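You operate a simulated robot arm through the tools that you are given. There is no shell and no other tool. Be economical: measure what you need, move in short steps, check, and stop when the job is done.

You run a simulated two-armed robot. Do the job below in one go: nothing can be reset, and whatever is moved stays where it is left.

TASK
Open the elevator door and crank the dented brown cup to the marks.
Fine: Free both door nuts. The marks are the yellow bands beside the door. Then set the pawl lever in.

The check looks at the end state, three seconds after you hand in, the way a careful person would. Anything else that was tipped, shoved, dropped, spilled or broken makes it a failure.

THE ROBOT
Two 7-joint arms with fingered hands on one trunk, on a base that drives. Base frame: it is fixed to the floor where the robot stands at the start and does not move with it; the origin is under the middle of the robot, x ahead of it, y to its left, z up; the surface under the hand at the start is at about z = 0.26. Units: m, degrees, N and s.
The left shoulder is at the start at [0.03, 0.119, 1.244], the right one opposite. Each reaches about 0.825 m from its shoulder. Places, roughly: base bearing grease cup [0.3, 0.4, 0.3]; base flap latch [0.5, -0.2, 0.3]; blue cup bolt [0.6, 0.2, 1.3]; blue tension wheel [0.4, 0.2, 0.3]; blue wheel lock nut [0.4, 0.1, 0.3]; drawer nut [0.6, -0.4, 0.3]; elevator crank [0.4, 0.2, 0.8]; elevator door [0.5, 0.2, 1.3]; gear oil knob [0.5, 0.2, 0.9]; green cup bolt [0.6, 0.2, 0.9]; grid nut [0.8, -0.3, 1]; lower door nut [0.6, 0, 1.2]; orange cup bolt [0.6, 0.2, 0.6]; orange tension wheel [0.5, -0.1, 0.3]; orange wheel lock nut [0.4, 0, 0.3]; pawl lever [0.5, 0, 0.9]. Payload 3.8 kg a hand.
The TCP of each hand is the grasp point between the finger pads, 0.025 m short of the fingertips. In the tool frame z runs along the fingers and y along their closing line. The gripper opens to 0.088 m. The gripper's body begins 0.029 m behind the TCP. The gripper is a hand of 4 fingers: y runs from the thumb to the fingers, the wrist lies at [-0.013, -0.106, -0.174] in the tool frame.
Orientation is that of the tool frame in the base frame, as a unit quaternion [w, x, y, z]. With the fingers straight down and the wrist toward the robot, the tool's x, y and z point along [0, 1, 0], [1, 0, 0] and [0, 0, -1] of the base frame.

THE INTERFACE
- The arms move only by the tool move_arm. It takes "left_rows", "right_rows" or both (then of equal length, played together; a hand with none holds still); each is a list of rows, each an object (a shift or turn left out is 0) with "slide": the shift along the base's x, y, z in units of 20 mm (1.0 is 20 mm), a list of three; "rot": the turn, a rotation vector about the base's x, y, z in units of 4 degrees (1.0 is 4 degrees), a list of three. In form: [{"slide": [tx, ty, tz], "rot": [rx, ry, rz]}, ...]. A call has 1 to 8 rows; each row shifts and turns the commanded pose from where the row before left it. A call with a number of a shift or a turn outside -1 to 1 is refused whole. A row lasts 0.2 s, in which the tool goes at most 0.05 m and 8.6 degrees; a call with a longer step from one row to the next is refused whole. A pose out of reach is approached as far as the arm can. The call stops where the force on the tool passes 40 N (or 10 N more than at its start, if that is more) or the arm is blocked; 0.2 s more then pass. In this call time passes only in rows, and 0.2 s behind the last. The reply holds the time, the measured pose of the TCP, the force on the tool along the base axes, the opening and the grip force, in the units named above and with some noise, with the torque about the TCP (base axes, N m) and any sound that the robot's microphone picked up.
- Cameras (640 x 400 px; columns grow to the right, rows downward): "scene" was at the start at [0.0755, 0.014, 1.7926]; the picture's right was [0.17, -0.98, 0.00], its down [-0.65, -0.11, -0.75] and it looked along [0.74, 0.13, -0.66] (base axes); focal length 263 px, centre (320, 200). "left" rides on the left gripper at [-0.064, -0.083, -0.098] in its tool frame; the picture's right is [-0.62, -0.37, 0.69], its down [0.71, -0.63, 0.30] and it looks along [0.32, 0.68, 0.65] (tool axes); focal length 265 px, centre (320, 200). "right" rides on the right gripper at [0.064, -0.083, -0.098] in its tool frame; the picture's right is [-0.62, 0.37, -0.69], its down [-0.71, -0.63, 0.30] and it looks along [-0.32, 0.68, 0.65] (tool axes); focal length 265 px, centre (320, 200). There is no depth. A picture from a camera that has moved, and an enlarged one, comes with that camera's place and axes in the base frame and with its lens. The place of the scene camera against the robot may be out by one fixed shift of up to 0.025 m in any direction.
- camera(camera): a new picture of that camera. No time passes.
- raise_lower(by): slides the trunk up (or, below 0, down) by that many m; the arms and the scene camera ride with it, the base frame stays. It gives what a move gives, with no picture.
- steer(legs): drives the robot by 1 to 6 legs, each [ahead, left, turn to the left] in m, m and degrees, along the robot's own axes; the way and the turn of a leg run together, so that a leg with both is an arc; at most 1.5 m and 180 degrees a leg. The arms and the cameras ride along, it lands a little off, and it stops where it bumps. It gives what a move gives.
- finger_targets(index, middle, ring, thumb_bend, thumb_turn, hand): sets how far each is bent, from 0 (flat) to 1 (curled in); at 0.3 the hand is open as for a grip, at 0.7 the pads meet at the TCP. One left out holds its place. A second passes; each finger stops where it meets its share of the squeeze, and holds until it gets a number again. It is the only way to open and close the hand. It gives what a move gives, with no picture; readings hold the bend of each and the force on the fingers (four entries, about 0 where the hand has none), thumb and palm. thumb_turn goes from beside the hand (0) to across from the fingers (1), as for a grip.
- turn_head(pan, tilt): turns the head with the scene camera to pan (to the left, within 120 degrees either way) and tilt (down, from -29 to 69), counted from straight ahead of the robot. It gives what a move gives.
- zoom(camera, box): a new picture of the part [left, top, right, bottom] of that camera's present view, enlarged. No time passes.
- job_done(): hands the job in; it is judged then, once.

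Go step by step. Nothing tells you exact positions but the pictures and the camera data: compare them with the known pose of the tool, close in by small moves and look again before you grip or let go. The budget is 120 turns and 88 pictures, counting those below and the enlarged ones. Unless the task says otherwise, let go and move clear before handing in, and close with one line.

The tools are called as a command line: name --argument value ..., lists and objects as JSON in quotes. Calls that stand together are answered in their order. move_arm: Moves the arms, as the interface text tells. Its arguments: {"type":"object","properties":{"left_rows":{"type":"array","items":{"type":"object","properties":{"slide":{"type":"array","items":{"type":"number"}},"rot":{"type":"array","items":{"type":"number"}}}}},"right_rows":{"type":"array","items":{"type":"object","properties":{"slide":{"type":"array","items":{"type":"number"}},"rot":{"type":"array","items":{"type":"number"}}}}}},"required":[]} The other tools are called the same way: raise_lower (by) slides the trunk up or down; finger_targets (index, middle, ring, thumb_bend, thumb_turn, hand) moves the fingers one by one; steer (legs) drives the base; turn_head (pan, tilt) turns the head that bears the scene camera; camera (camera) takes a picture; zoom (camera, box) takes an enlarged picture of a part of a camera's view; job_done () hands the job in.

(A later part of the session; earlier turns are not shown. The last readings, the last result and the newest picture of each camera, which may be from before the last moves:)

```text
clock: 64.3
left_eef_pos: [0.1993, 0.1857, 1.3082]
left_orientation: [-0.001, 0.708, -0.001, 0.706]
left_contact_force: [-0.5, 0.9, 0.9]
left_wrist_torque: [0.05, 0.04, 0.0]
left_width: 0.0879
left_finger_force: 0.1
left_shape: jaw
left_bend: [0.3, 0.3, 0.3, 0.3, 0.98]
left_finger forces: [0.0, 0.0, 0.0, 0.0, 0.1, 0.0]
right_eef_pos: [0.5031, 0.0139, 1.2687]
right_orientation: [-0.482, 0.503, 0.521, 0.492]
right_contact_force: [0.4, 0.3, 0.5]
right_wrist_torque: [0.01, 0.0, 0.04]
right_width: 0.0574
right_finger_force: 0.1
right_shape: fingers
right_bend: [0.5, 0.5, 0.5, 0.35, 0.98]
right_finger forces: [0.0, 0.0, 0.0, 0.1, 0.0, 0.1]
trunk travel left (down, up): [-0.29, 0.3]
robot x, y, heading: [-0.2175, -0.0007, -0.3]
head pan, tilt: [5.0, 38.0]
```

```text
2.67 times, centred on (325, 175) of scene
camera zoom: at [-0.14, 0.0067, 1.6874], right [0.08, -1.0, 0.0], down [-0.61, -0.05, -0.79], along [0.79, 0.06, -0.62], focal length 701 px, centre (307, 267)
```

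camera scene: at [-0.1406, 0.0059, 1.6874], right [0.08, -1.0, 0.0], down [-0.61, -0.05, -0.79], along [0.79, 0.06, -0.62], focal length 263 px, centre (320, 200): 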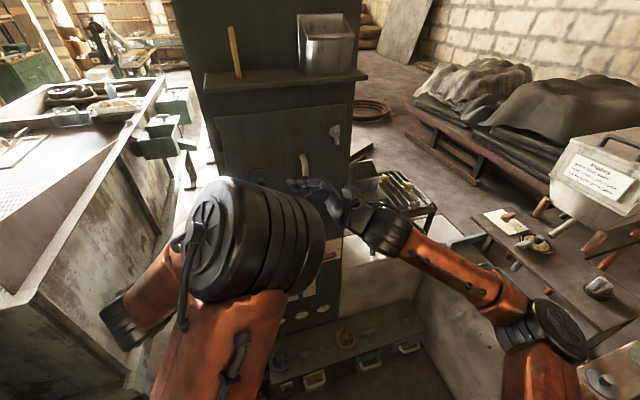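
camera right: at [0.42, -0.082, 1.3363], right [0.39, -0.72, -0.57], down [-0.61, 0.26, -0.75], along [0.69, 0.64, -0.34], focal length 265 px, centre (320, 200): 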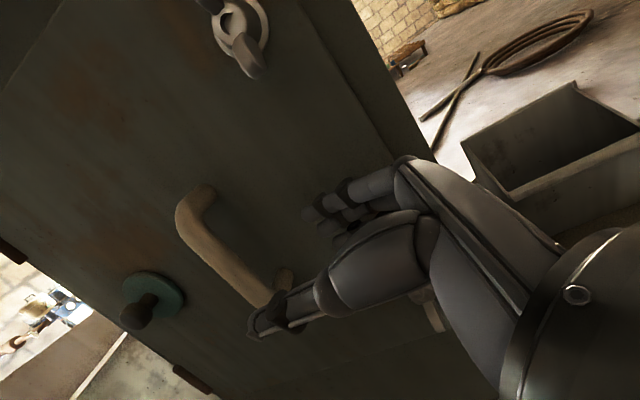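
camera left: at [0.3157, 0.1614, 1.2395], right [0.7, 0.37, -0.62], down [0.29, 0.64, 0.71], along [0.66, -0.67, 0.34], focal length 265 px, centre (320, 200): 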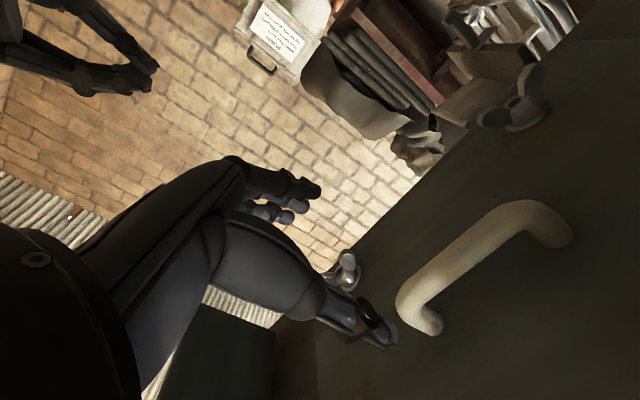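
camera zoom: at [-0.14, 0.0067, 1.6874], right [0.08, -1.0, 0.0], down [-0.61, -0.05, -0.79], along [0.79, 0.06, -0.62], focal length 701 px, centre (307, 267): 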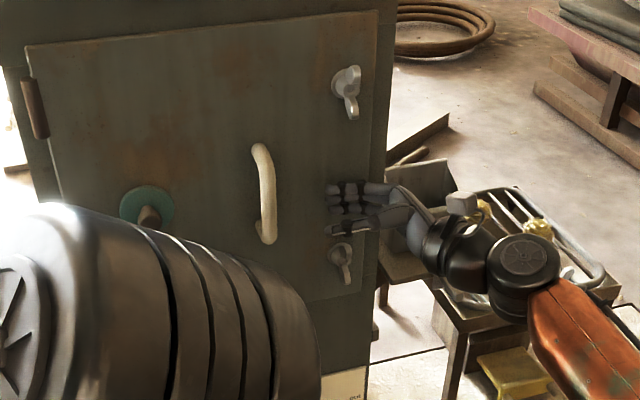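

The bar triangulates to x≈.509, y≈.107, z≈1.278, between fingers and thumb. I'll slide left onto it and close.

move_arm --right_rows '[{"slide": [0, 0.9, 0]}, {"slide": [0, 0.9, 0]}, {"slide": [0, 0.9, 0]}, {"slide": [0, 0.9, 0]}, {"slide": [0, 0.9, 0]}]'

camera --camera "right"

```text
clock: 65.5
left_eef_pos: [0.1945, 0.1822, 1.3125]
left_orientation: [-0.002, 0.706, -0.003, 0.708]
left_contact_force: [0.9, -0.4, -0.4]
left_wrist_torque: [0.0, -0.01, 0.02]
left_width: 0.0876
left_finger_force: 0.0
left_shape: jaw
left_bend: [0.3, 0.3, 0.3, 0.3, 0.98]
left_finger forces: [0.0, 0.1, 0.0, 0.1, 0.0, 0.0]
right_eef_pos: [0.4979, 0.0962, 1.2687]
right_orientation: [-0.481, 0.504, 0.519, 0.495]
right_contact_force: [-22.7, -20.0, 0.8]
right_wrist_torque: [-0.16, 0.18, -0.82]
right_width: 0.0564
right_finger_force: 14.8
right_shape: fingers
right_bend: [0.51, 0.57, 0.53, 0.35, 0.98]
right_finger forces: [0.9, 22.8, 4.1, 0.0, 0.1, 0.0]
trunk travel left (down, up): [-0.29, 0.3]
robot x, y, heading: [-0.2215, -0.0003, -0.4]
head pan, tilt: [5.0, 38.0]
```

```text
43 pictures are left
camera right: at [0.4151, 0.0015, 1.3366], right [0.39, -0.72, -0.58], down [-0.61, 0.27, -0.75], along [0.69, 0.64, -0.33], focal length 265 px, centre (320, 200)
```

right: 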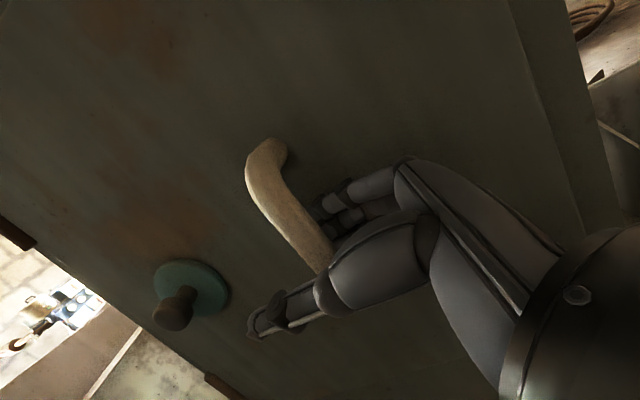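

The fingertips are hitting the bar rather than passing behind it, so they need to be about 2 cm deeper. I'll back off, go deeper and slide in again.

move_arm --right_rows '[{"slide": [0, -1, 0]}, {"slide": [0, -1, 0]}, {"slide": [0.6, 0, 0]}, {"slide": [0.4, 0, 0]}, {"slide": [0, 0.6, 0]}, {"slide": [0, 0.6, 0]}, {"slide": [0, 0.6, 0]}, {"slide": [0, 0.4, 0]}]'

camera --camera "right"

```text
clock: 66.6
left_eef_pos: [0.1931, 0.1823, 1.3105]
left_orientation: [0.0, 0.706, -0.003, 0.708]
left_contact_force: [0.0, 0.4, 0.4]
left_wrist_torque: [0.02, 0.02, -0.02]
left_width: 0.0879
left_finger_force: 0.0
left_shape: jaw
left_bend: [0.3, 0.3, 0.3, 0.3, 0.98]
left_finger forces: [0.0, 0.1, 0.0, 0.1, 0.0, 0.0]
right_eef_pos: [0.517, 0.0588, 1.2697]
right_orientation: [-0.481, 0.504, 0.521, 0.494]
right_contact_force: [-27.7, -12.5, -1.1]
right_wrist_torque: [-0.06, 0.39, -0.59]
right_width: 0.0546
right_finger_force: 15.4
right_shape: fingers
right_bend: [0.53, 0.61, 0.55, 0.35, 0.98]
right_finger forces: [2.0, 23.8, 4.7, 0.2, 0.1, 0.0]
trunk travel left (down, up): [-0.29, 0.3]
robot x, y, heading: [-0.223, -0.002, -0.5]
head pan, tilt: [5.0, 38.0]
stopped in row 5 (right hand): the force on the tool passed its limit at 44 N (the readings are from after the stop); the commanded pose is now the measured one
```

```text
42 pictures are left
camera right: at [0.4326, -0.0363, 1.3372], right [0.39, -0.72, -0.57], down [-0.61, 0.27, -0.75], along [0.69, 0.64, -0.34], focal length 265 px, centre (320, 200)
```

right: 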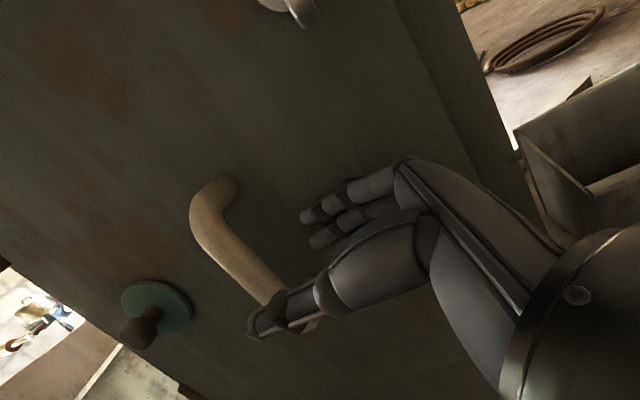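

It was the door the fingers touched, so the earlier depth was already right. I'll back out 2.8 cm, bend the fingers slightly more, slide in and close.

move_arm --right_rows '[{"slide": [-0.7, 0, 0]}, {"slide": [-0.7, 0, 0]}]'

finger_targets --hand "right" --index 0.53 --middle 0.53 --ring 0.53 --thumb_bend 0.4

move_arm --right_rows '[{"slide": [0, 0.7, 0]}, {"slide": [0, 0.7, 0]}, {"slide": [0, 0.7, 0]}]'

zoom --camera "right" --box '[200, 100, 460, 360]'

```text
clock: 67.2
left_eef_pos: [0.1965, 0.1858, 1.3092]
left_orientation: [0.0, 0.707, -0.001, 0.708]
left_contact_force: [-0.1, -0.1, 0.7]
left_wrist_torque: [-0.02, 0.0, 0.02]
left_width: 0.0878
left_finger_force: 0.1
left_shape: jaw
left_bend: [0.3, 0.3, 0.3, 0.3, 0.98]
left_finger forces: [0.1, 0.0, 0.0, 0.1, 0.1, 0.1]
right_eef_pos: [0.4918, 0.0627, 1.2687]
right_orientation: [-0.48, 0.506, 0.519, 0.494]
right_contact_force: [-0.1, 0.0, 0.0]
right_wrist_torque: [-0.02, -0.02, 0.05]
right_width: 0.0573
right_finger_force: 0.1
right_shape: fingers
right_bend: [0.5, 0.5, 0.5, 0.35, 0.98]
right_finger forces: [0.1, 0.0, 0.0, 0.0, 0.0, 0.0]
trunk travel left (down, up): [-0.29, 0.3]
robot x, y, heading: [-0.2212, -0.0008, -0.2]
head pan, tilt: [5.0, 38.0]
```

```text
clock: 68.2
left_eef_pos: [0.1977, 0.1848, 1.3094]
left_orientation: [0.0, 0.708, -0.002, 0.706]
left_contact_force: [-0.4, 0.5, -0.2]
left_wrist_torque: [0.01, 0.02, -0.04]
left_width: 0.0878
left_finger_force: 0.0
left_shape: jaw
left_bend: [0.3, 0.3, 0.3, 0.3, 0.98]
left_finger forces: [0.1, 0.1, 0.0, 0.1, 0.0, 0.0]
right_eef_pos: [0.4929, 0.0636, 1.2664]
right_orientation: [-0.48, 0.506, 0.52, 0.493]
right_contact_force: [-0.1, -0.5, 0.6]
right_wrist_torque: [0.04, -0.03, 0.0]
right_width: 0.0496
right_finger_force: 0.0
right_shape: fingers
right_bend: [0.53, 0.53, 0.53, 0.4, 0.99]
right_finger forces: [0.0, 0.0, 0.1, 0.0, 0.0, 0.0]
trunk travel left (down, up): [-0.29, 0.3]
robot x, y, heading: [-0.2221, 0.0023, -0.0]
head pan, tilt: [5.0, 38.0]
```

```text
clock: 69.0
left_eef_pos: [0.1974, 0.1856, 1.3092]
left_orientation: [0.0, 0.707, -0.001, 0.707]
left_contact_force: [0.2, -0.5, 0.2]
left_wrist_torque: [0.0, -0.01, 0.01]
left_width: 0.0879
left_finger_force: 0.1
left_shape: jaw
left_bend: [0.3, 0.3, 0.3, 0.3, 0.98]
left_finger forces: [0.1, 0.0, 0.0, 0.0, 0.0, 0.0]
right_eef_pos: [0.4928, 0.1071, 1.2672]
right_orientation: [-0.481, 0.506, 0.52, 0.493]
right_contact_force: [-2.7, -1.8, -0.5]
right_wrist_torque: [0.01, 0.03, -0.03]
right_width: 0.0495
right_finger_force: 1.6
right_shape: fingers
right_bend: [0.53, 0.55, 0.53, 0.4, 0.99]
right_finger forces: [0.2, 2.9, 0.0, 0.0, 0.1, 0.0]
trunk travel left (down, up): [-0.29, 0.3]
robot x, y, heading: [-0.2193, -0.0008, -0.7]
head pan, tilt: [5.0, 38.0]
```

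```text
1.54 times, centred on (330, 230) of right
camera zoom: at [0.4095, 0.0113, 1.3354], right [0.38, -0.72, -0.57], down [-0.61, 0.27, -0.75], along [0.69, 0.64, -0.34], focal length 408 px, centre (305, 154)
```

zoom: 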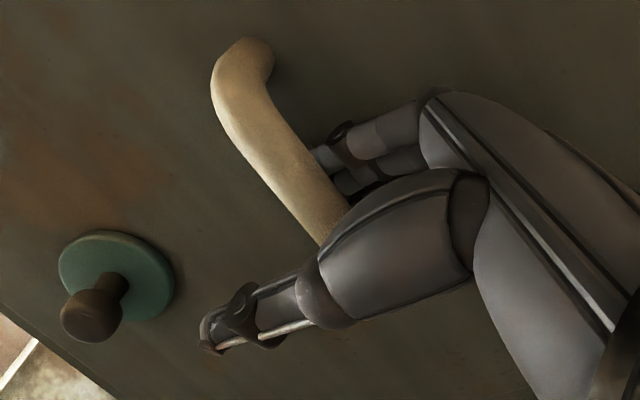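

Now the fingers are behind the bar and the thumb is in front. I'll close.

finger_targets --hand "right" --index 0.8 --middle 0.8 --ring 0.8 --thumb_bend 0.7

move_arm --right_rows '[{"slide": [-0.5, 0, 0], "rot": [0, 0, -0.4]}, {"slide": [-0.5, 0, 0], "rot": [0, 0, -0.5]}, {"slide": [-0.5, 0.05, 0], "rot": [0, 0, -0.6]}, {"slide": [-0.5, 0.1, 0], "rot": [0, 0, -0.7]}]'

camera --camera "scene"

```text
clock: 70.0
left_eef_pos: [0.1982, 0.1876, 1.31]
left_orientation: [0.001, 0.708, -0.001, 0.706]
left_contact_force: [-0.6, 0.0, -0.7]
left_wrist_torque: [0.0, -0.01, -0.02]
left_width: 0.0879
left_finger_force: 0.0
left_shape: jaw
left_bend: [0.3, 0.3, 0.3, 0.3, 0.98]
left_finger forces: [0.0, 0.1, 0.0, 0.0, 0.0, 0.1]
right_eef_pos: [0.4926, 0.1107, 1.2663]
right_orientation: [-0.481, 0.506, 0.521, 0.491]
right_contact_force: [-2.4, 12.6, -2.6]
right_wrist_torque: [0.24, 0.02, -0.05]
right_width: 0.0
right_finger_force: 6.7
right_shape: fingers
right_bend: [0.79, 0.79, 0.78, 0.66, 1.0]
right_finger forces: [0.0, 3.7, 9.0, 0.0, 1.0, 0.1]
trunk travel left (down, up): [-0.29, 0.3]
robot x, y, heading: [-0.2194, -0.0003, -0.3]
head pan, tilt: [5.0, 38.0]
```

```text
clock: 71.0
left_eef_pos: [0.1982, 0.1847, 1.3103]
left_orientation: [0.0, 0.708, -0.002, 0.706]
left_contact_force: [-0.6, 0.0, 0.0]
left_wrist_torque: [-0.04, 0.0, -0.02]
left_width: 0.0877
left_finger_force: 0.0
left_shape: jaw
left_bend: [0.3, 0.3, 0.3, 0.3, 0.98]
left_finger forces: [0.0, 0.0, 0.0, 0.0, 0.0, 0.0]
right_eef_pos: [0.4557, 0.1064, 1.2666]
right_orientation: [-0.441, 0.545, 0.478, 0.529]
right_contact_force: [0.0, 6.4, -1.6]
right_wrist_torque: [0.12, -0.02, -0.08]
right_width: 0.0
right_finger_force: 5.1
right_shape: fingers
right_bend: [0.79, 0.79, 0.78, 0.66, 1.0]
right_finger forces: [0.0, 3.0, 5.8, 0.0, 0.4, 0.0]
trunk travel left (down, up): [-0.29, 0.3]
robot x, y, heading: [-0.2185, -0.0026, -0.3]
head pan, tilt: [5.0, 38.0]
```

```text
40 pictures are left
camera scene: at [-0.1412, 0.007, 1.6874], right [0.08, -1.0, 0.0], down [-0.61, -0.05, -0.79], along [0.79, 0.06, -0.62], focal length 263 px, centre (320, 200)
```

scene: 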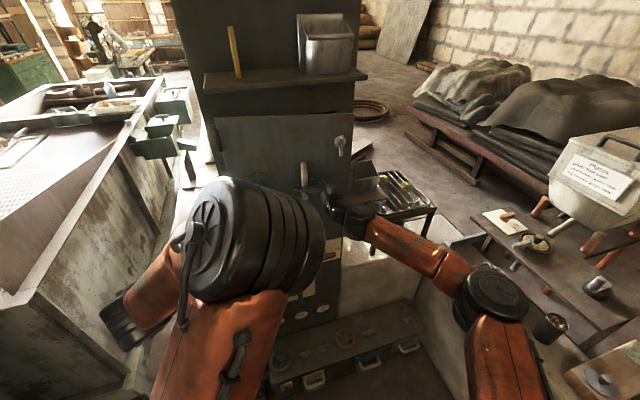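

The door is swinging. I'll follow the arc about the left hinge while lifting the left hand out of the way.

move_arm --right_rows '[{"slide": [-0.6, 0.45, 0], "rot": [0, 0, -1]}, {"slide": [-0.6, 0.45, 0], "rot": [0, 0, -1]}, {"slide": [-0.6, 0.45, 0], "rot": [0, 0, -1]}, {"slide": [-0.6, 0.45, 0], "rot": [0, 0, -1]}, {"slide": [-0.6, 0.5, 0], "rot": [0, 0, -1]}, {"slide": [-0.45, 0.6, 0], "rot": [0, 0, -1]}, {"slide": [-0.45, 0.6, 0], "rot": [0, 0, -1]}]' --left_rows '[{"slide": [-0.5, 0.3, 1]}, {"slide": [-0.5, 0.3, 1]}, {"slide": [-0.5, 0.3, 1]}, {"slide": [-0.5, 0.3, 1]}, {"slide": [-0.5, 0.3, 1]}, {"slide": [0, 0, 1]}, {"slide": [0, 0, 1]}]'

camera --camera "scene"

```text
clock: 72.5
left_eef_pos: [0.144, 0.2086, 1.4326]
left_orientation: [0.0, 0.708, -0.004, 0.707]
left_contact_force: [-0.6, 0.7, 0.3]
left_wrist_torque: [0.02, 0.01, -0.02]
left_width: 0.0877
left_finger_force: 0.0
left_shape: jaw
left_bend: [0.3, 0.3, 0.3, 0.3, 0.98]
left_finger forces: [0.0, 0.0, 0.0, 0.1, 0.0, 0.1]
right_eef_pos: [0.3887, 0.1513, 1.267]
right_orientation: [-0.31, 0.638, 0.341, 0.616]
right_contact_force: [-12.0, -30.1, 1.5]
right_wrist_torque: [0.3, 0.0, 0.19]
right_width: 0.0
right_finger_force: 18.5
right_shape: fingers
right_bend: [0.79, 0.8, 0.8, 0.66, 1.0]
right_finger forces: [0.0, 6.0, 0.0, 0.0, 0.1, 30.8]
trunk travel left (down, up): [-0.29, 0.3]
robot x, y, heading: [-0.2189, -0.0018, -0.8]
head pan, tilt: [5.0, 38.0]
stopped in row 7 (right hand): the force on the tool passed its limit at 46 N (the readings are from after the stop); the commanded pose is now the measured one
```

```text
39 pictures are left
camera scene: at [-0.1446, 0.001, 1.6876], right [0.08, -1.0, 0.0], down [-0.61, -0.04, -0.79], along [0.79, 0.06, -0.61], focal length 263 px, centre (320, 200)
```

scene: 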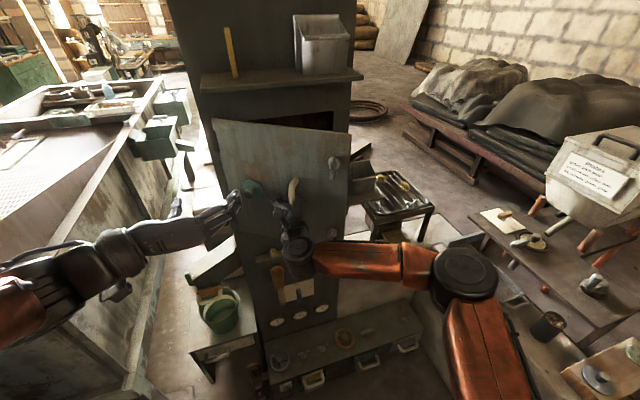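

The door is about 25° open, and the hinge is farther left (y≈.37) than I assumed. I'll continue on the corrected arc.

move_arm --right_rows '[{"slide": [-0.9, 0.1, 0]}, {"slide": [-0.75, 0.5, 0], "rot": [0, 0, -0.5]}, {"slide": [-0.7, 0.65, 0], "rot": [0, 0, -1]}, {"slide": [-0.65, 0.7, 0], "rot": [0, 0, -1]}, {"slide": [-0.6, 0.75, 0], "rot": [0, 0, -1]}, {"slide": [-0.5, 0.8, 0], "rot": [0, 0, -1]}, {"slide": [-0.4, 0.8, 0], "rot": [0, 0, -1]}]' --left_rows '[{"slide": [-0.5, 0, 1]}, {"slide": [-0.5, 0, 1]}, {"slide": [-0.5, 0, 1]}, {"slide": [-0.5, 0, 1]}, {"slide": [-0.5, 0, 1]}, {"slide": [0, 0, 1]}, {"slide": [0, 0, 1]}]'

camera --camera "scene"

```text
clock: 74.1
left_eef_pos: [0.0918, 0.2132, 1.5719]
left_orientation: [0.0, 0.707, -0.002, 0.708]
left_contact_force: [-0.2, 0.4, 0.2]
left_wrist_torque: [-0.03, 0.01, -0.03]
left_width: 0.088
left_finger_force: 0.1
left_shape: jaw
left_bend: [0.3, 0.3, 0.3, 0.3, 0.98]
left_finger forces: [0.1, 0.1, 0.0, 0.0, 0.0, 0.1]
right_eef_pos: [0.2933, 0.2488, 1.2677]
right_orientation: [-0.193, 0.691, 0.22, 0.661]
right_contact_force: [-19.6, -9.7, 2.4]
right_wrist_torque: [0.02, -0.13, -0.23]
right_width: 0.0001
right_finger_force: 9.1
right_shape: fingers
right_bend: [0.79, 0.8, 0.8, 0.66, 1.0]
right_finger forces: [0.1, 0.1, 0.0, 0.1, 0.1, 17.8]
trunk travel left (down, up): [-0.29, 0.3]
robot x, y, heading: [-0.2187, -0.0014, -0.6]
head pan, tilt: [5.0, 38.0]
```

```text
38 pictures are left
camera scene: at [-0.1466, 0.0052, 1.6876], right [0.08, -1.0, 0.0], down [-0.61, -0.05, -0.79], along [0.79, 0.06, -0.61], focal length 263 px, centre (320, 200)
```

scene: 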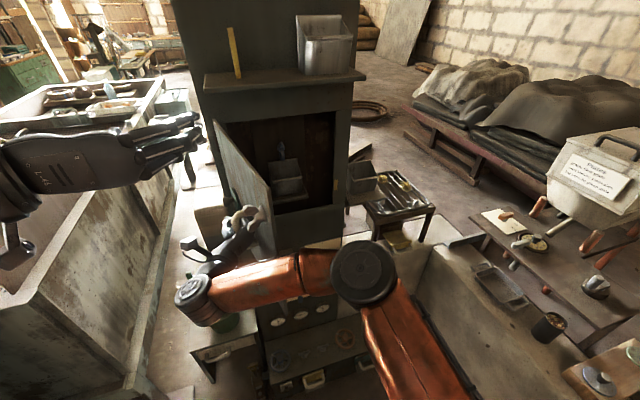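

The door is about 65° open and the shaft interior is visible. A few more degrees.

move_arm --right_rows '[{"slide": [-0.1, 0.9, 0], "rot": [0, 0, -0.8]}, {"slide": [0, 0.9, 0], "rot": [0, 0, -0.8]}, {"slide": [0, 0.9, 0], "rot": [0, 0, -0.8]}, {"slide": [0.1, 0.9, 0], "rot": [0, 0, -0.8]}, {"slide": [0.15, 0.9, 0], "rot": [0, 0, -0.8]}]'

camera --camera "scene"

zoom --camera "scene" --box '[200, 80, 380, 260]'

```text
clock: 74.6
left_eef_pos: [0.0893, 0.2156, 1.572]
left_orientation: [0.001, 0.707, -0.002, 0.707]
left_contact_force: [0.1, 0.2, -0.5]
left_wrist_torque: [0.0, 0.02, -0.02]
left_width: 0.0879
left_finger_force: 0.0
left_shape: jaw
left_bend: [0.3, 0.3, 0.3, 0.3, 0.98]
left_finger forces: [0.0, 0.0, 0.0, 0.0, 0.1, 0.0]
right_eef_pos: [0.2846, 0.276, 1.2655]
right_orientation: [-0.169, 0.698, 0.197, 0.668]
right_contact_force: [-27.3, -7.1, 3.2]
right_wrist_torque: [0.09, -0.03, -0.37]
right_width: 0.0002
right_finger_force: 19.3
right_shape: fingers
right_bend: [0.79, 0.8, 0.8, 0.66, 1.0]
right_finger forces: [0.0, 9.5, 0.0, 0.0, 3.0, 25.7]
trunk travel left (down, up): [-0.29, 0.3]
robot x, y, heading: [-0.2198, -0.0003, -0.4]
head pan, tilt: [5.0, 38.0]
stopped in row 2 (right hand): the force on the tool passed its limit at 42 N (the readings are from after the stop); the commanded pose is now the measured one
```

```text
37 pictures are left
camera scene: at [-0.1489, 0.0059, 1.6878], right [0.08, -1.0, 0.0], down [-0.61, -0.05, -0.79], along [0.79, 0.06, -0.61], focal length 263 px, centre (320, 200)
```

scene: 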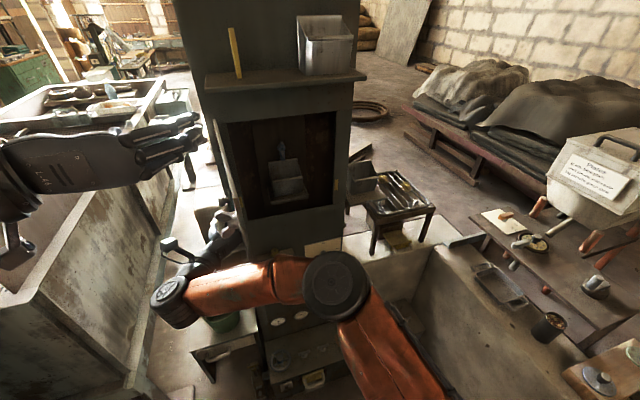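

```text
2.22 times, centred on (290, 170) of scene
camera zoom: at [-0.1489, 0.0059, 1.6878], right [0.08, -1.0, 0.0], down [-0.61, -0.05, -0.79], along [0.79, 0.06, -0.61], focal length 584 px, centre (387, 267)
```

zoom: 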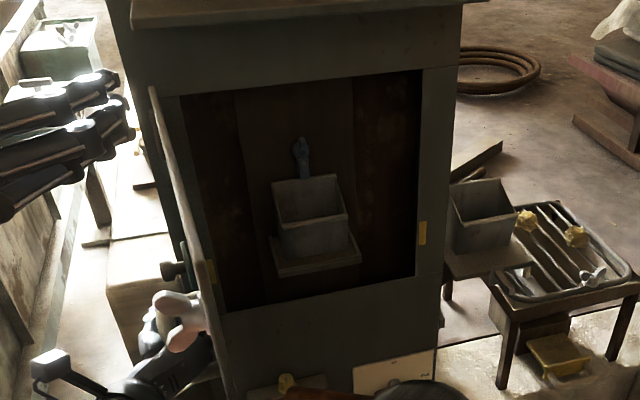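

The door is about 85–90° open, and there are yellow bands on both jambs. I'll let go of the handle and withdraw straight back along the door.

finger_targets --hand "right" --index 0.5 --middle 0.5 --ring 0.5 --thumb_bend 0.3

move_arm --right_rows '[{"slide": [-1, 0, 0]}, {"slide": [-1, -0.1, 0]}, {"slide": [-1, -0.2, 0]}, {"slide": [-1, -0.2, 0]}]'

camera --camera "scene"

```text
clock: 75.6
left_eef_pos: [0.0885, 0.2131, 1.5727]
left_orientation: [0.0, 0.706, -0.003, 0.708]
left_contact_force: [1.0, 0.5, 0.1]
left_wrist_torque: [0.02, 0.01, 0.03]
left_width: 0.088
left_finger_force: 0.0
left_shape: jaw
left_bend: [0.3, 0.3, 0.3, 0.3, 0.98]
left_finger forces: [0.0, 0.1, 0.1, 0.0, 0.0, 0.1]
right_eef_pos: [0.2845, 0.274, 1.2671]
right_orientation: [-0.169, 0.697, 0.196, 0.668]
right_contact_force: [-34.8, -1.2, 1.9]
right_wrist_torque: [1.06, 0.28, 1.25]
right_width: 0.0624
right_finger_force: 45.8
right_shape: fingers
right_bend: [0.5, 0.7, 0.67, 0.3, 0.98]
right_finger forces: [0.0, 20.9, 22.3, 0.1, 0.1, 48.4]
trunk travel left (down, up): [-0.29, 0.3]
robot x, y, heading: [-0.2193, -0.0019, -0.5]
head pan, tilt: [5.0, 38.0]
```

```text
clock: 76.6
left_eef_pos: [0.0964, 0.2124, 1.5716]
left_orientation: [0.001, 0.708, -0.003, 0.706]
left_contact_force: [0.6, -0.4, 0.0]
left_wrist_torque: [0.02, -0.02, -0.01]
left_width: 0.0877
left_finger_force: 0.2
left_shape: jaw
left_bend: [0.3, 0.3, 0.3, 0.3, 0.98]
left_finger forces: [0.0, 0.0, 0.0, 0.0, 0.1, 0.1]
right_eef_pos: [0.2121, 0.2625, 1.2646]
right_orientation: [-0.167, 0.7, 0.193, 0.667]
right_contact_force: [1.7, 0.5, -0.4]
right_wrist_torque: [0.02, -0.05, 0.05]
right_width: 0.0635
right_finger_force: 0.7
right_shape: fingers
right_bend: [0.5, 0.5, 0.5, 0.3, 0.98]
right_finger forces: [0.2, 1.3, 0.2, 0.1, 0.1, 0.0]
trunk travel left (down, up): [-0.29, 0.3]
robot x, y, heading: [-0.2218, -0.003, -0.7]
head pan, tilt: [5.0, 38.0]
```

```text
35 pictures are left
camera scene: at [-0.1422, 0.0046, 1.6874], right [0.08, -1.0, 0.0], down [-0.61, -0.05, -0.79], along [0.79, 0.06, -0.62], focal length 263 px, centre (320, 200)
```

scene: 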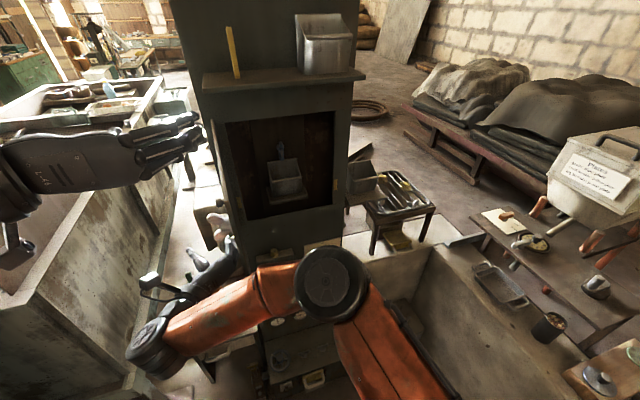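

It's released, and the door stays open. Next I'll clear the right hand to the right, roll the left hand to thumb-below forward pointing, and lower the trunk to look at the crank.

move_arm --left_rows '[{"rot": [-1, 0, 0]}, {"rot": [-1, 0, 0]}, {"rot": [-1, 0, 0]}, {"rot": [-1, 0, 0]}, {"rot": [-1, 0, 0]}, {"rot": [-1, 0, 0]}, {"rot": [-1, 0, 0]}, {"rot": [-1, 0, 0]}]' --right_rows '[{"slide": [-0.3, -1, 0]}, {"slide": [-0.3, -1, 0]}, {"slide": [0, -1, 0]}, {"slide": [0, -1, 0]}, {"slide": [0, -1, 0]}, {"slide": [0, -1, 0]}, {"slide": [0, -1, 0]}, {"slide": [0, -1, 0]}]'

move_arm --left_rows '[{"rot": [-1, 0, 0]}, {"rot": [-1, 0, 0]}, {"rot": [-1, 0, 0]}, {"rot": [-1, 0, 0]}, {"rot": [-1, 0, 0]}, {"rot": [-1, 0, 0]}, {"rot": [-1, 0, 0]}, {"rot": [-1, 0, 0]}]' --right_rows '[{"slide": [0, -1, 0]}, {"slide": [0, -1, 0]}, {"slide": [0, -1, 0]}, {"slide": [0, -1, 0]}, {"slide": [0, -1, 0]}, {"slide": [0, -1, 0]}, {"slide": [0, -1, 0]}, {"slide": [0, -1, 0]}]'

move_arm --left_rows '[{"rot": [-1, 0, 0]}, {"rot": [-1, 0, 0]}, {"rot": [-1, 0, 0]}, {"rot": [-1, 0, 0]}, {"rot": [-1, 0, 0]}, {"rot": [-1, 0, 0]}, {"rot": [-0.5, 0, 0]}]'

raise_lower --by -0.28

camera --camera "scene"

```text
clock: 78.4
left_eef_pos: [0.0958, 0.2127, 1.5715]
left_orientation: [0.197, 0.681, 0.191, 0.679]
left_contact_force: [0.2, -0.6, 1.2]
left_wrist_torque: [-0.01, -0.01, 0.04]
left_width: 0.0878
left_finger_force: 0.2
left_shape: jaw
left_bend: [0.3, 0.3, 0.3, 0.3, 0.98]
left_finger forces: [0.0, 0.1, 0.0, 0.0, 0.0, 0.0]
right_eef_pos: [0.2014, 0.1027, 1.2654]
right_orientation: [-0.169, 0.699, 0.195, 0.667]
right_contact_force: [0.2, -0.4, 0.7]
right_wrist_torque: [0.02, -0.01, 0.02]
right_width: 0.0632
right_finger_force: 0.0
right_shape: fingers
right_bend: [0.5, 0.5, 0.5, 0.3, 0.98]
right_finger forces: [0.1, 0.0, 0.1, 0.1, 0.0, 0.1]
trunk travel left (down, up): [-0.29, 0.3]
robot x, y, heading: [-0.2203, -0.0017, -0.3]
head pan, tilt: [5.0, 38.0]
```

```text
clock: 80.2
left_eef_pos: [0.0956, 0.2113, 1.5717]
left_orientation: [0.376, 0.6, 0.372, 0.6]
left_contact_force: [-0.2, -0.3, 0.1]
left_wrist_torque: [-0.01, 0.0, -0.02]
left_width: 0.0879
left_finger_force: 0.1
left_shape: jaw
left_bend: [0.3, 0.3, 0.3, 0.3, 0.98]
left_finger forces: [0.1, 0.0, 0.0, 0.0, 0.0, 0.0]
right_eef_pos: [0.2163, -0.0466, 1.2619]
right_orientation: [-0.168, 0.7, 0.194, 0.667]
right_contact_force: [0.0, 0.2, 0.7]
right_wrist_torque: [0.02, -0.02, 0.02]
right_width: 0.0627
right_finger_force: 0.0
right_shape: fingers
right_bend: [0.5, 0.5, 0.5, 0.3, 0.98]
right_finger forces: [0.0, 0.0, 0.0, 0.1, 0.0, 0.1]
right hand out of reach, approached as far as the arm can: row 7, 8
trunk travel left (down, up): [-0.29, 0.3]
robot x, y, heading: [-0.2202, 0.0016, -0.6]
head pan, tilt: [5.0, 38.0]
```

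```text
clock: 81.8
left_eef_pos: [0.1088, 0.2207, 1.5927]
left_orientation: [0.5, 0.5, 0.498, 0.501]
left_contact_force: [0.7, -0.1, -0.3]
left_wrist_torque: [0.01, -0.01, 0.0]
left_width: 0.0879
left_finger_force: 0.0
left_shape: jaw
left_bend: [0.3, 0.3, 0.3, 0.3, 0.98]
left_finger forces: [0.0, 0.0, 0.1, 0.0, 0.1, 0.0]
left hand out of reach, approached as far as the arm can: row 1, 2, 3, 4, 5, 7
right_eef_pos: [0.2168, -0.0456, 1.2631]
right_orientation: [-0.167, 0.699, 0.194, 0.667]
right_contact_force: [0.2, -0.1, 0.2]
right_wrist_torque: [-0.01, -0.02, -0.03]
right_width: 0.0628
right_finger_force: 0.0
right_shape: fingers
right_bend: [0.5, 0.5, 0.5, 0.3, 0.98]
right_finger forces: [0.1, 0.0, 0.0, 0.1, 0.1, 0.0]
trunk travel left (down, up): [-0.29, 0.3]
robot x, y, heading: [-0.2232, -0.0026, -0.6]
head pan, tilt: [5.0, 38.0]
```

```text
clock: 84.6
left_eef_pos: [0.1105, 0.2223, 1.3129]
left_orientation: [0.501, 0.501, 0.498, 0.5]
left_contact_force: [0.4, -0.4, -1.0]
left_wrist_torque: [0.03, -0.02, -0.01]
left_width: 0.088
left_finger_force: 0.1
left_shape: jaw
left_bend: [0.3, 0.3, 0.3, 0.3, 0.98]
left_finger forces: [0.1, 0.0, 0.1, 0.0, 0.0, 0.0]
right_eef_pos: [0.2161, -0.0448, 0.9839]
right_orientation: [-0.167, 0.7, 0.194, 0.666]
right_contact_force: [-0.5, -0.1, -0.2]
right_wrist_torque: [-0.01, -0.01, 0.01]
right_width: 0.0625
right_finger_force: 0.0
right_shape: fingers
right_bend: [0.5, 0.5, 0.5, 0.3, 0.98]
right_finger forces: [0.0, 0.0, 0.0, 0.0, 0.0, 0.1]
trunk travel left (down, up): [-0.01, 0.58]
robot x, y, heading: [-0.2238, -0.0014, -0.5]
head pan, tilt: [5.0, 38.0]
```

```text
34 pictures are left
camera scene: at [-0.142, 0.0046, 1.4076], right [0.08, -1.0, 0.0], down [-0.61, -0.05, -0.79], along [0.79, 0.06, -0.62], focal length 263 px, centre (320, 200)
```

scene: 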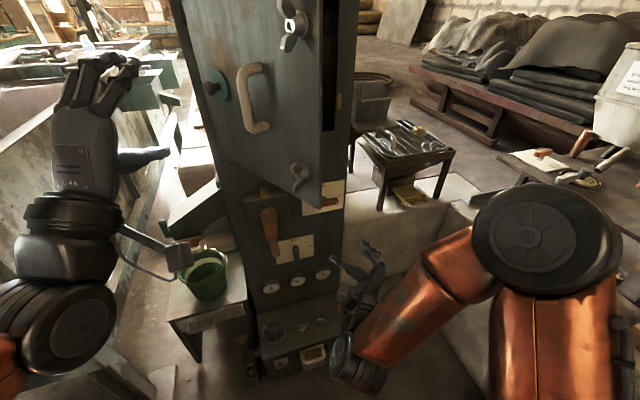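

The door was dragged part-way shut (~50°) when my right hand moved right from outside it. I'll push it open again from the inside with the closed right hand.

finger_targets --hand "right" --index 0.7 --middle 0.7 --ring 0.7 --thumb_bend 0.7

move_arm --right_rows '[{"slide": [0, 0, 1]}, {"slide": [0, 0, 1]}, {"slide": [0, 0, 1]}, {"slide": [0, 0, 1]}, {"slide": [0, 0, 1]}, {"slide": [0.5, 0, 1]}, {"slide": [0.7, 0, 1]}, {"slide": [0.8, 0, 1]}]'

move_arm --right_rows '[{"slide": [1, 0, 1]}, {"slide": [1, 0, 0.8]}, {"slide": [1, 0, 0]}, {"slide": [0.5, 0.5, 0]}, {"slide": [0, 1, 0]}, {"slide": [0, 1, 0]}, {"slide": [0, 1, 0]}]'

camera --camera "scene"

```text
clock: 85.6
left_eef_pos: [0.1082, 0.2221, 1.3129]
left_orientation: [0.501, 0.501, 0.497, 0.501]
left_contact_force: [-0.1, 0.9, -0.5]
left_wrist_torque: [0.01, 0.03, -0.02]
left_width: 0.0881
left_finger_force: 0.1
left_shape: jaw
left_bend: [0.3, 0.3, 0.3, 0.3, 0.98]
left_finger forces: [0.0, 0.0, 0.0, 0.0, 0.0, 0.1]
right_eef_pos: [0.2153, -0.0451, 0.983]
right_orientation: [-0.168, 0.7, 0.194, 0.667]
right_contact_force: [-0.2, -0.1, 0.3]
right_wrist_torque: [0.0, 0.0, 0.02]
right_width: 0.0
right_finger_force: 0.1
right_shape: fingers
right_bend: [0.7, 0.7, 0.7, 0.7, 1.0]
right_finger forces: [0.1, 0.0, 0.0, 0.1, 0.0, 0.0]
trunk travel left (down, up): [-0.01, 0.58]
robot x, y, heading: [-0.2191, -0.003, -0.5]
head pan, tilt: [5.0, 38.0]
```

```text
clock: 87.4
left_eef_pos: [0.1081, 0.2214, 1.3131]
left_orientation: [0.5, 0.5, 0.498, 0.501]
left_contact_force: [0.0, -0.5, -0.6]
left_wrist_torque: [-0.02, 0.0, 0.0]
left_width: 0.0879
left_finger_force: 0.0
left_shape: jaw
left_bend: [0.3, 0.3, 0.3, 0.3, 0.98]
left_finger forces: [0.1, 0.1, 0.1, 0.1, 0.1, 0.1]
right_eef_pos: [0.2543, -0.0432, 1.1429]
right_orientation: [-0.167, 0.7, 0.194, 0.667]
right_contact_force: [0.9, -0.4, 0.0]
right_wrist_torque: [0.02, 0.03, -0.04]
right_width: 0.0001
right_finger_force: 0.1
right_shape: fingers
right_bend: [0.7, 0.7, 0.7, 0.7, 1.0]
right_finger forces: [0.0, 0.0, 0.0, 0.1, 0.1, 0.1]
trunk travel left (down, up): [-0.01, 0.58]
robot x, y, heading: [-0.2159, -0.0008, -0.5]
head pan, tilt: [5.0, 38.0]
```

```text
clock: 89.0
left_eef_pos: [0.1087, 0.2227, 1.3125]
left_orientation: [0.501, 0.501, 0.498, 0.501]
left_contact_force: [-0.4, 0.4, -0.2]
left_wrist_torque: [0.03, 0.03, -0.02]
left_width: 0.0883
left_finger_force: 0.0
left_shape: jaw
left_bend: [0.3, 0.3, 0.3, 0.3, 0.98]
left_finger forces: [0.0, 0.0, 0.1, 0.0, 0.1, 0.0]
right_eef_pos: [0.3282, 0.0236, 1.179]
right_orientation: [-0.167, 0.7, 0.195, 0.667]
right_contact_force: [0.3, -0.1, -0.4]
right_wrist_torque: [0.02, -0.01, -0.01]
right_width: 0.0001
right_finger_force: 0.0
right_shape: fingers
right_bend: [0.7, 0.7, 0.7, 0.7, 1.0]
right_finger forces: [0.1, 0.0, 0.0, 0.1, 0.1, 0.0]
trunk travel left (down, up): [-0.01, 0.58]
robot x, y, heading: [-0.215, -0.0033, -0.4]
head pan, tilt: [5.0, 38.0]
```

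```text
33 pictures are left
camera scene: at [-0.1419, 0.005, 1.4074], right [0.08, -1.0, 0.0], down [-0.61, -0.05, -0.79], along [0.79, 0.06, -0.62], focal length 263 px, centre (320, 200)
```

scene: 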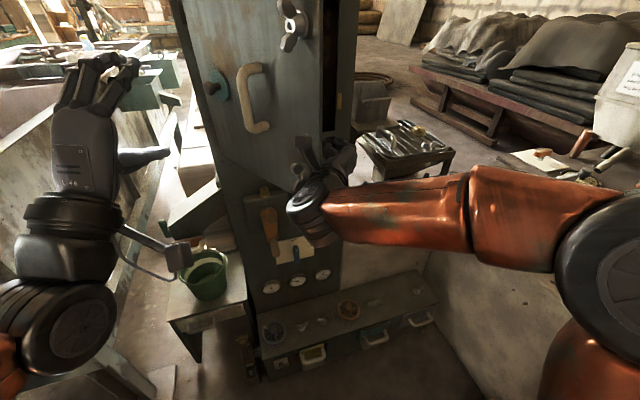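

From the edge geometry the whole cabinet is yawed about 23°. The hinge is near (.45,.30), the closed edge near (.57,.02), and the door now about 60° open. I'll lower the left hand below the door, then push the door wide with the right.

move_arm --left_rows '[{"slide": [0, 0, -1]}, {"slide": [0, 0, -1]}, {"slide": [0, 0, -1]}, {"slide": [0, 0, -1]}, {"slide": [0, 0, -1]}, {"slide": [0, 0, -1]}, {"slide": [0, 0, -1]}, {"slide": [0, 0, -1]}]'

move_arm --left_rows '[{"slide": [0.5, 0, -1]}, {"slide": [0.5, 0, -1]}, {"slide": [0.5, 0, -1]}, {"slide": [0.5, 0, -1]}, {"slide": [0.5, 0, -1]}, {"slide": [0.5, 0, -1]}, {"slide": [0.5, 0, -1]}, {"slide": [0.5, 0, -1]}]' --right_rows '[{"slide": [0, 1, 0]}, {"slide": [0, 1, 0]}, {"slide": [0, 1, 0]}, {"slide": [0, 1, 0]}, {"slide": [0, 1, 0]}, {"slide": [0, 1, 0]}, {"slide": [0, 1, 0]}, {"slide": [0, 1, 0]}]'

camera --camera "scene"

```text
clock: 90.8
left_eef_pos: [0.18, 0.2585, 1.2223]
left_orientation: [0.501, 0.501, 0.497, 0.501]
left_contact_force: [-0.2, 0.9, 0.1]
left_wrist_torque: [-0.01, -0.05, 0.03]
left_width: 0.0881
left_finger_force: 0.1
left_shape: jaw
left_bend: [0.3, 0.3, 0.3, 0.3, 0.98]
left_finger forces: [0.0, 0.0, 0.0, 0.0, 0.0, 0.0]
left hand out of reach, approached as far as the arm can: row 1, 2, 3, 4, 5, 6, 7, 8
right_eef_pos: [0.3282, 0.0236, 1.1782]
right_orientation: [-0.167, 0.7, 0.194, 0.666]
right_contact_force: [0.0, 0.0, 0.4]
right_wrist_torque: [0.02, -0.01, 0.01]
right_width: 0.0
right_finger_force: 0.1
right_shape: fingers
right_bend: [0.7, 0.7, 0.7, 0.7, 1.0]
right_finger forces: [0.0, 0.1, 0.0, 0.1, 0.1, 0.0]
trunk travel left (down, up): [-0.01, 0.58]
robot x, y, heading: [-0.222, -0.0013, -0.6]
head pan, tilt: [5.0, 38.0]
```

```text
clock: 91.2
left_eef_pos: [0.1863, 0.2565, 1.2067]
left_orientation: [0.502, 0.502, 0.495, 0.501]
left_contact_force: [-0.1, 0.3, 0.0]
left_wrist_torque: [0.02, -0.01, -0.01]
left_width: 0.0878
left_finger_force: 0.0
left_shape: jaw
left_bend: [0.3, 0.3, 0.3, 0.3, 0.98]
left_finger forces: [0.0, 0.0, 0.1, 0.0, 0.0, 0.0]
right_eef_pos: [0.3258, 0.0283, 1.1791]
right_orientation: [-0.159, 0.701, 0.184, 0.671]
right_contact_force: [-13.0, -18.9, 2.5]
right_wrist_torque: [-0.14, 0.31, 1.65]
right_width: 0.0
right_finger_force: 0.0
right_shape: fingers
right_bend: [0.7, 0.7, 0.7, 0.7, 1.0]
right_finger forces: [0.0, 0.0, 0.0, 0.0, 0.1, 0.0]
trunk travel left (down, up): [-0.01, 0.58]
robot x, y, heading: [-0.2181, -0.0013, -0.4]
head pan, tilt: [5.0, 38.0]
stopped in row 2 (right hand): the force on the tool passed its limit at 46 N (the readings are from after the stop); the commanded pose is now the measured one
```

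```text
32 pictures are left
camera scene: at [-0.1447, 0.0007, 1.4076], right [0.07, -1.0, 0.0], down [-0.61, -0.04, -0.79], along [0.79, 0.06, -0.61], focal length 263 px, centre (320, 200)
```

scene: 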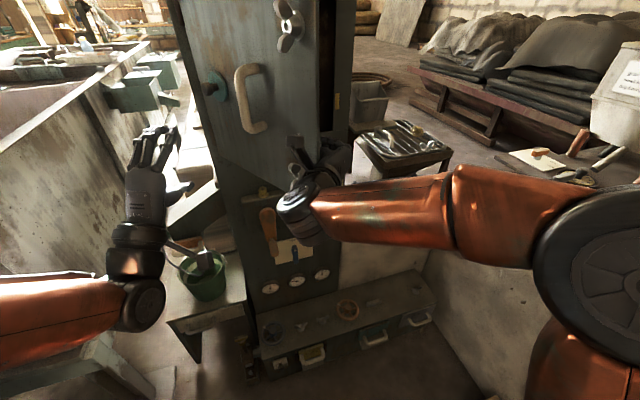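

The wrist is butting against the door's end rather than its inner face. I'll move the hand deeper in behind the edge, then sweep left.

move_arm --right_rows '[{"slide": [0, -1, 0]}, {"slide": [0.5, -1, 0]}, {"slide": [1, 0, 0]}, {"slide": [1, 0, 0]}, {"slide": [1, 0, 0]}, {"slide": [1, 0, 0]}, {"slide": [0.8, 0, 0]}]'

move_arm --right_rows '[{"slide": [0, 1, 0]}, {"slide": [0, 1, 0]}, {"slide": [-0.2, 1, 0]}, {"slide": [-0.4, 1, 0]}, {"slide": [-0.5, 1, 0]}, {"slide": [-0.5, 1, 0]}]'

camera --camera "scene"

```text
clock: 92.5
left_eef_pos: [0.1867, 0.2524, 1.2071]
left_orientation: [0.502, 0.503, 0.495, 0.501]
left_contact_force: [-0.9, -0.2, -0.2]
left_wrist_torque: [0.01, -0.01, 0.0]
left_width: 0.0879
left_finger_force: 0.1
left_shape: jaw
left_bend: [0.3, 0.3, 0.3, 0.3, 0.98]
left_finger forces: [0.0, 0.0, 0.1, 0.0, 0.0, 0.0]
right_eef_pos: [0.3915, -0.0232, 1.1769]
right_orientation: [-0.158, 0.702, 0.175, 0.671]
right_contact_force: [-11.3, -19.5, -3.9]
right_wrist_torque: [1.27, -1.43, 2.94]
right_width: 0.0005
right_finger_force: 0.0
right_shape: fingers
right_bend: [0.7, 0.7, 0.7, 0.7, 1.0]
right_finger forces: [0.0, 0.0, 0.1, 0.0, 0.0, 0.0]
trunk travel left (down, up): [-0.01, 0.58]
robot x, y, heading: [-0.2234, -0.0033, -1.0]
head pan, tilt: [5.0, 38.0]
stopped in row 6 (right hand): the force on the tool passed its limit at 48 N (the readings are from after the stop); the commanded pose is now the measured one
```

```text
clock: 92.8
left_eef_pos: [0.1892, 0.2522, 1.2064]
left_orientation: [0.503, 0.503, 0.494, 0.501]
left_contact_force: [-0.2, 0.1, 0.2]
left_wrist_torque: [0.02, 0.01, 0.02]
left_width: 0.0878
left_finger_force: 0.1
left_shape: jaw
left_bend: [0.3, 0.3, 0.3, 0.3, 0.98]
left_finger forces: [0.0, 0.0, 0.1, 0.1, 0.1, 0.1]
right_eef_pos: [0.3934, -0.02, 1.179]
right_orientation: [-0.149, 0.705, 0.173, 0.672]
right_contact_force: [-10.5, -19.9, 2.8]
right_wrist_torque: [-0.09, 0.39, 2.55]
right_width: 0.0
right_finger_force: 0.1
right_shape: fingers
right_bend: [0.7, 0.7, 0.7, 0.7, 1.0]
right_finger forces: [0.0, 0.1, 0.0, 0.0, 0.1, 0.0]
trunk travel left (down, up): [-0.01, 0.58]
robot x, y, heading: [-0.2221, -0.0017, -1.1]
head pan, tilt: [5.0, 38.0]
stopped in row 1 (right hand): the force on the tool passed its limit at 71 N (the readings are from after the stop); the commanded pose is now the measured one
```

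```text
31 pictures are left
camera scene: at [-0.145, -0.0011, 1.4077], right [0.07, -1.0, 0.0], down [-0.61, -0.04, -0.79], along [0.79, 0.06, -0.61], focal length 263 px, centre (320, 200)
```

scene: 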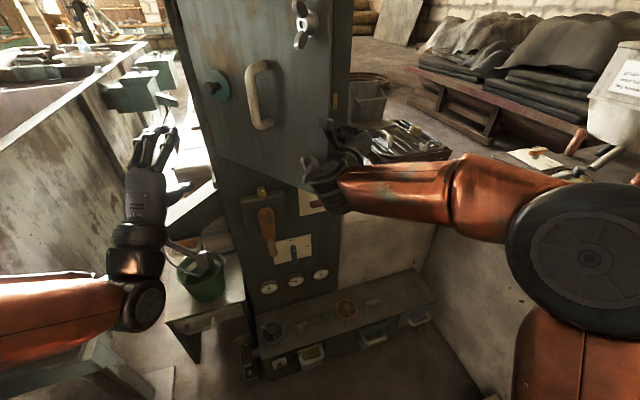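

The hand body was still outside, so it pushed the door further shut. I'll back off to the right, yaw the hand so the fingers point left, and hook the door's edge from behind.

move_arm --right_rows '[{"slide": [-0.8, -0.8, 0]}, {"slide": [-0.5, -1, 0], "rot": [0, 0, 1]}, {"slide": [0, -1, 0], "rot": [0, 0, 1]}, {"slide": [0, -1, 0], "rot": [0, 0, 1]}, {"slide": [0, -1, 0], "rot": [0, 0, 1]}, {"slide": [0, 0, 0], "rot": [0, 0, 1]}, {"slide": [0, 0, 0], "rot": [0, 0, 1]}, {"slide": [0, 0, 0], "rot": [0, 0, 1]}]'

move_arm --right_rows '[{"rot": [0, 0, 1]}, {"rot": [0, 0, 1]}, {"rot": [0, 0, 1]}, {"rot": [0, 0, 1]}, {"rot": [0, 0, 1]}, {"rot": [0, 0, 1]}, {"rot": [0, 0, 1]}, {"rot": [0, 0, 1]}]'

camera --camera "scene"

camera --camera "right"

```text
clock: 94.6
left_eef_pos: [0.1887, 0.2553, 1.2055]
left_orientation: [0.503, 0.503, 0.495, 0.499]
left_contact_force: [0.0, 0.0, 0.6]
left_wrist_torque: [0.0, 0.01, 0.02]
left_width: 0.0878
left_finger_force: 0.1
left_shape: jaw
left_bend: [0.3, 0.3, 0.3, 0.3, 0.98]
left_finger forces: [0.0, 0.0, 0.0, 0.0, 0.1, 0.0]
right_eef_pos: [0.3681, -0.1083, 1.1785]
right_orientation: [-0.31, 0.641, 0.341, 0.614]
right_contact_force: [0.3, -0.4, -0.6]
right_wrist_torque: [-0.01, 0.02, 0.02]
right_width: 0.0
right_finger_force: 0.0
right_shape: fingers
right_bend: [0.7, 0.7, 0.7, 0.7, 1.0]
right_finger forces: [0.0, 0.1, 0.1, 0.0, 0.0, 0.0]
trunk travel left (down, up): [-0.01, 0.58]
robot x, y, heading: [-0.2231, -0.0021, -1.0]
head pan, tilt: [5.0, 38.0]
```

```text
clock: 96.4
left_eef_pos: [0.1881, 0.2554, 1.2059]
left_orientation: [0.502, 0.502, 0.496, 0.5]
left_contact_force: [1.0, -0.4, 0.5]
left_wrist_torque: [-0.03, -0.01, 0.02]
left_width: 0.088
left_finger_force: 0.0
left_shape: jaw
left_bend: [0.3, 0.3, 0.3, 0.3, 0.98]
left_finger forces: [0.0, 0.0, 0.0, 0.1, 0.0, 0.1]
right_eef_pos: [0.3688, -0.1094, 1.1766]
right_orientation: [-0.467, 0.522, 0.505, 0.505]
right_contact_force: [-0.2, 0.0, 0.4]
right_wrist_torque: [0.02, -0.01, 0.01]
right_width: 0.0002
right_finger_force: 0.0
right_shape: fingers
right_bend: [0.7, 0.7, 0.7, 0.7, 1.0]
right_finger forces: [0.0, 0.0, 0.1, 0.1, 0.0, 0.1]
trunk travel left (down, up): [-0.01, 0.58]
robot x, y, heading: [-0.2242, -0.0055, -0.9]
head pan, tilt: [5.0, 38.0]
```

```text
30 pictures are left
camera scene: at [-0.1427, 0.0026, 1.4074], right [0.07, -1.0, 0.0], down [-0.61, -0.04, -0.79], along [0.79, 0.06, -0.62], focal length 263 px, centre (320, 200)
```

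scene: 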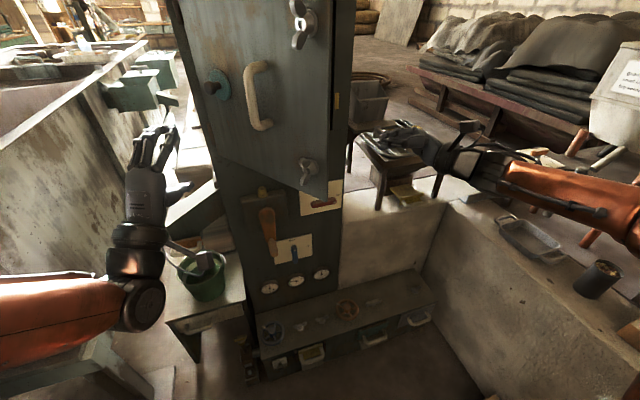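

```text
29 pictures are left
camera right: at [0.2799, -0.1984, 1.245], right [0.34, -0.75, -0.57], down [-0.6, 0.3, -0.74], along [0.72, 0.6, -0.34], focal length 265 px, centre (320, 200)
```

right: 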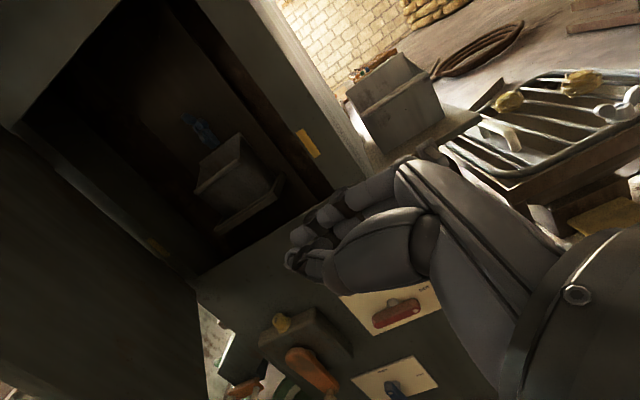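

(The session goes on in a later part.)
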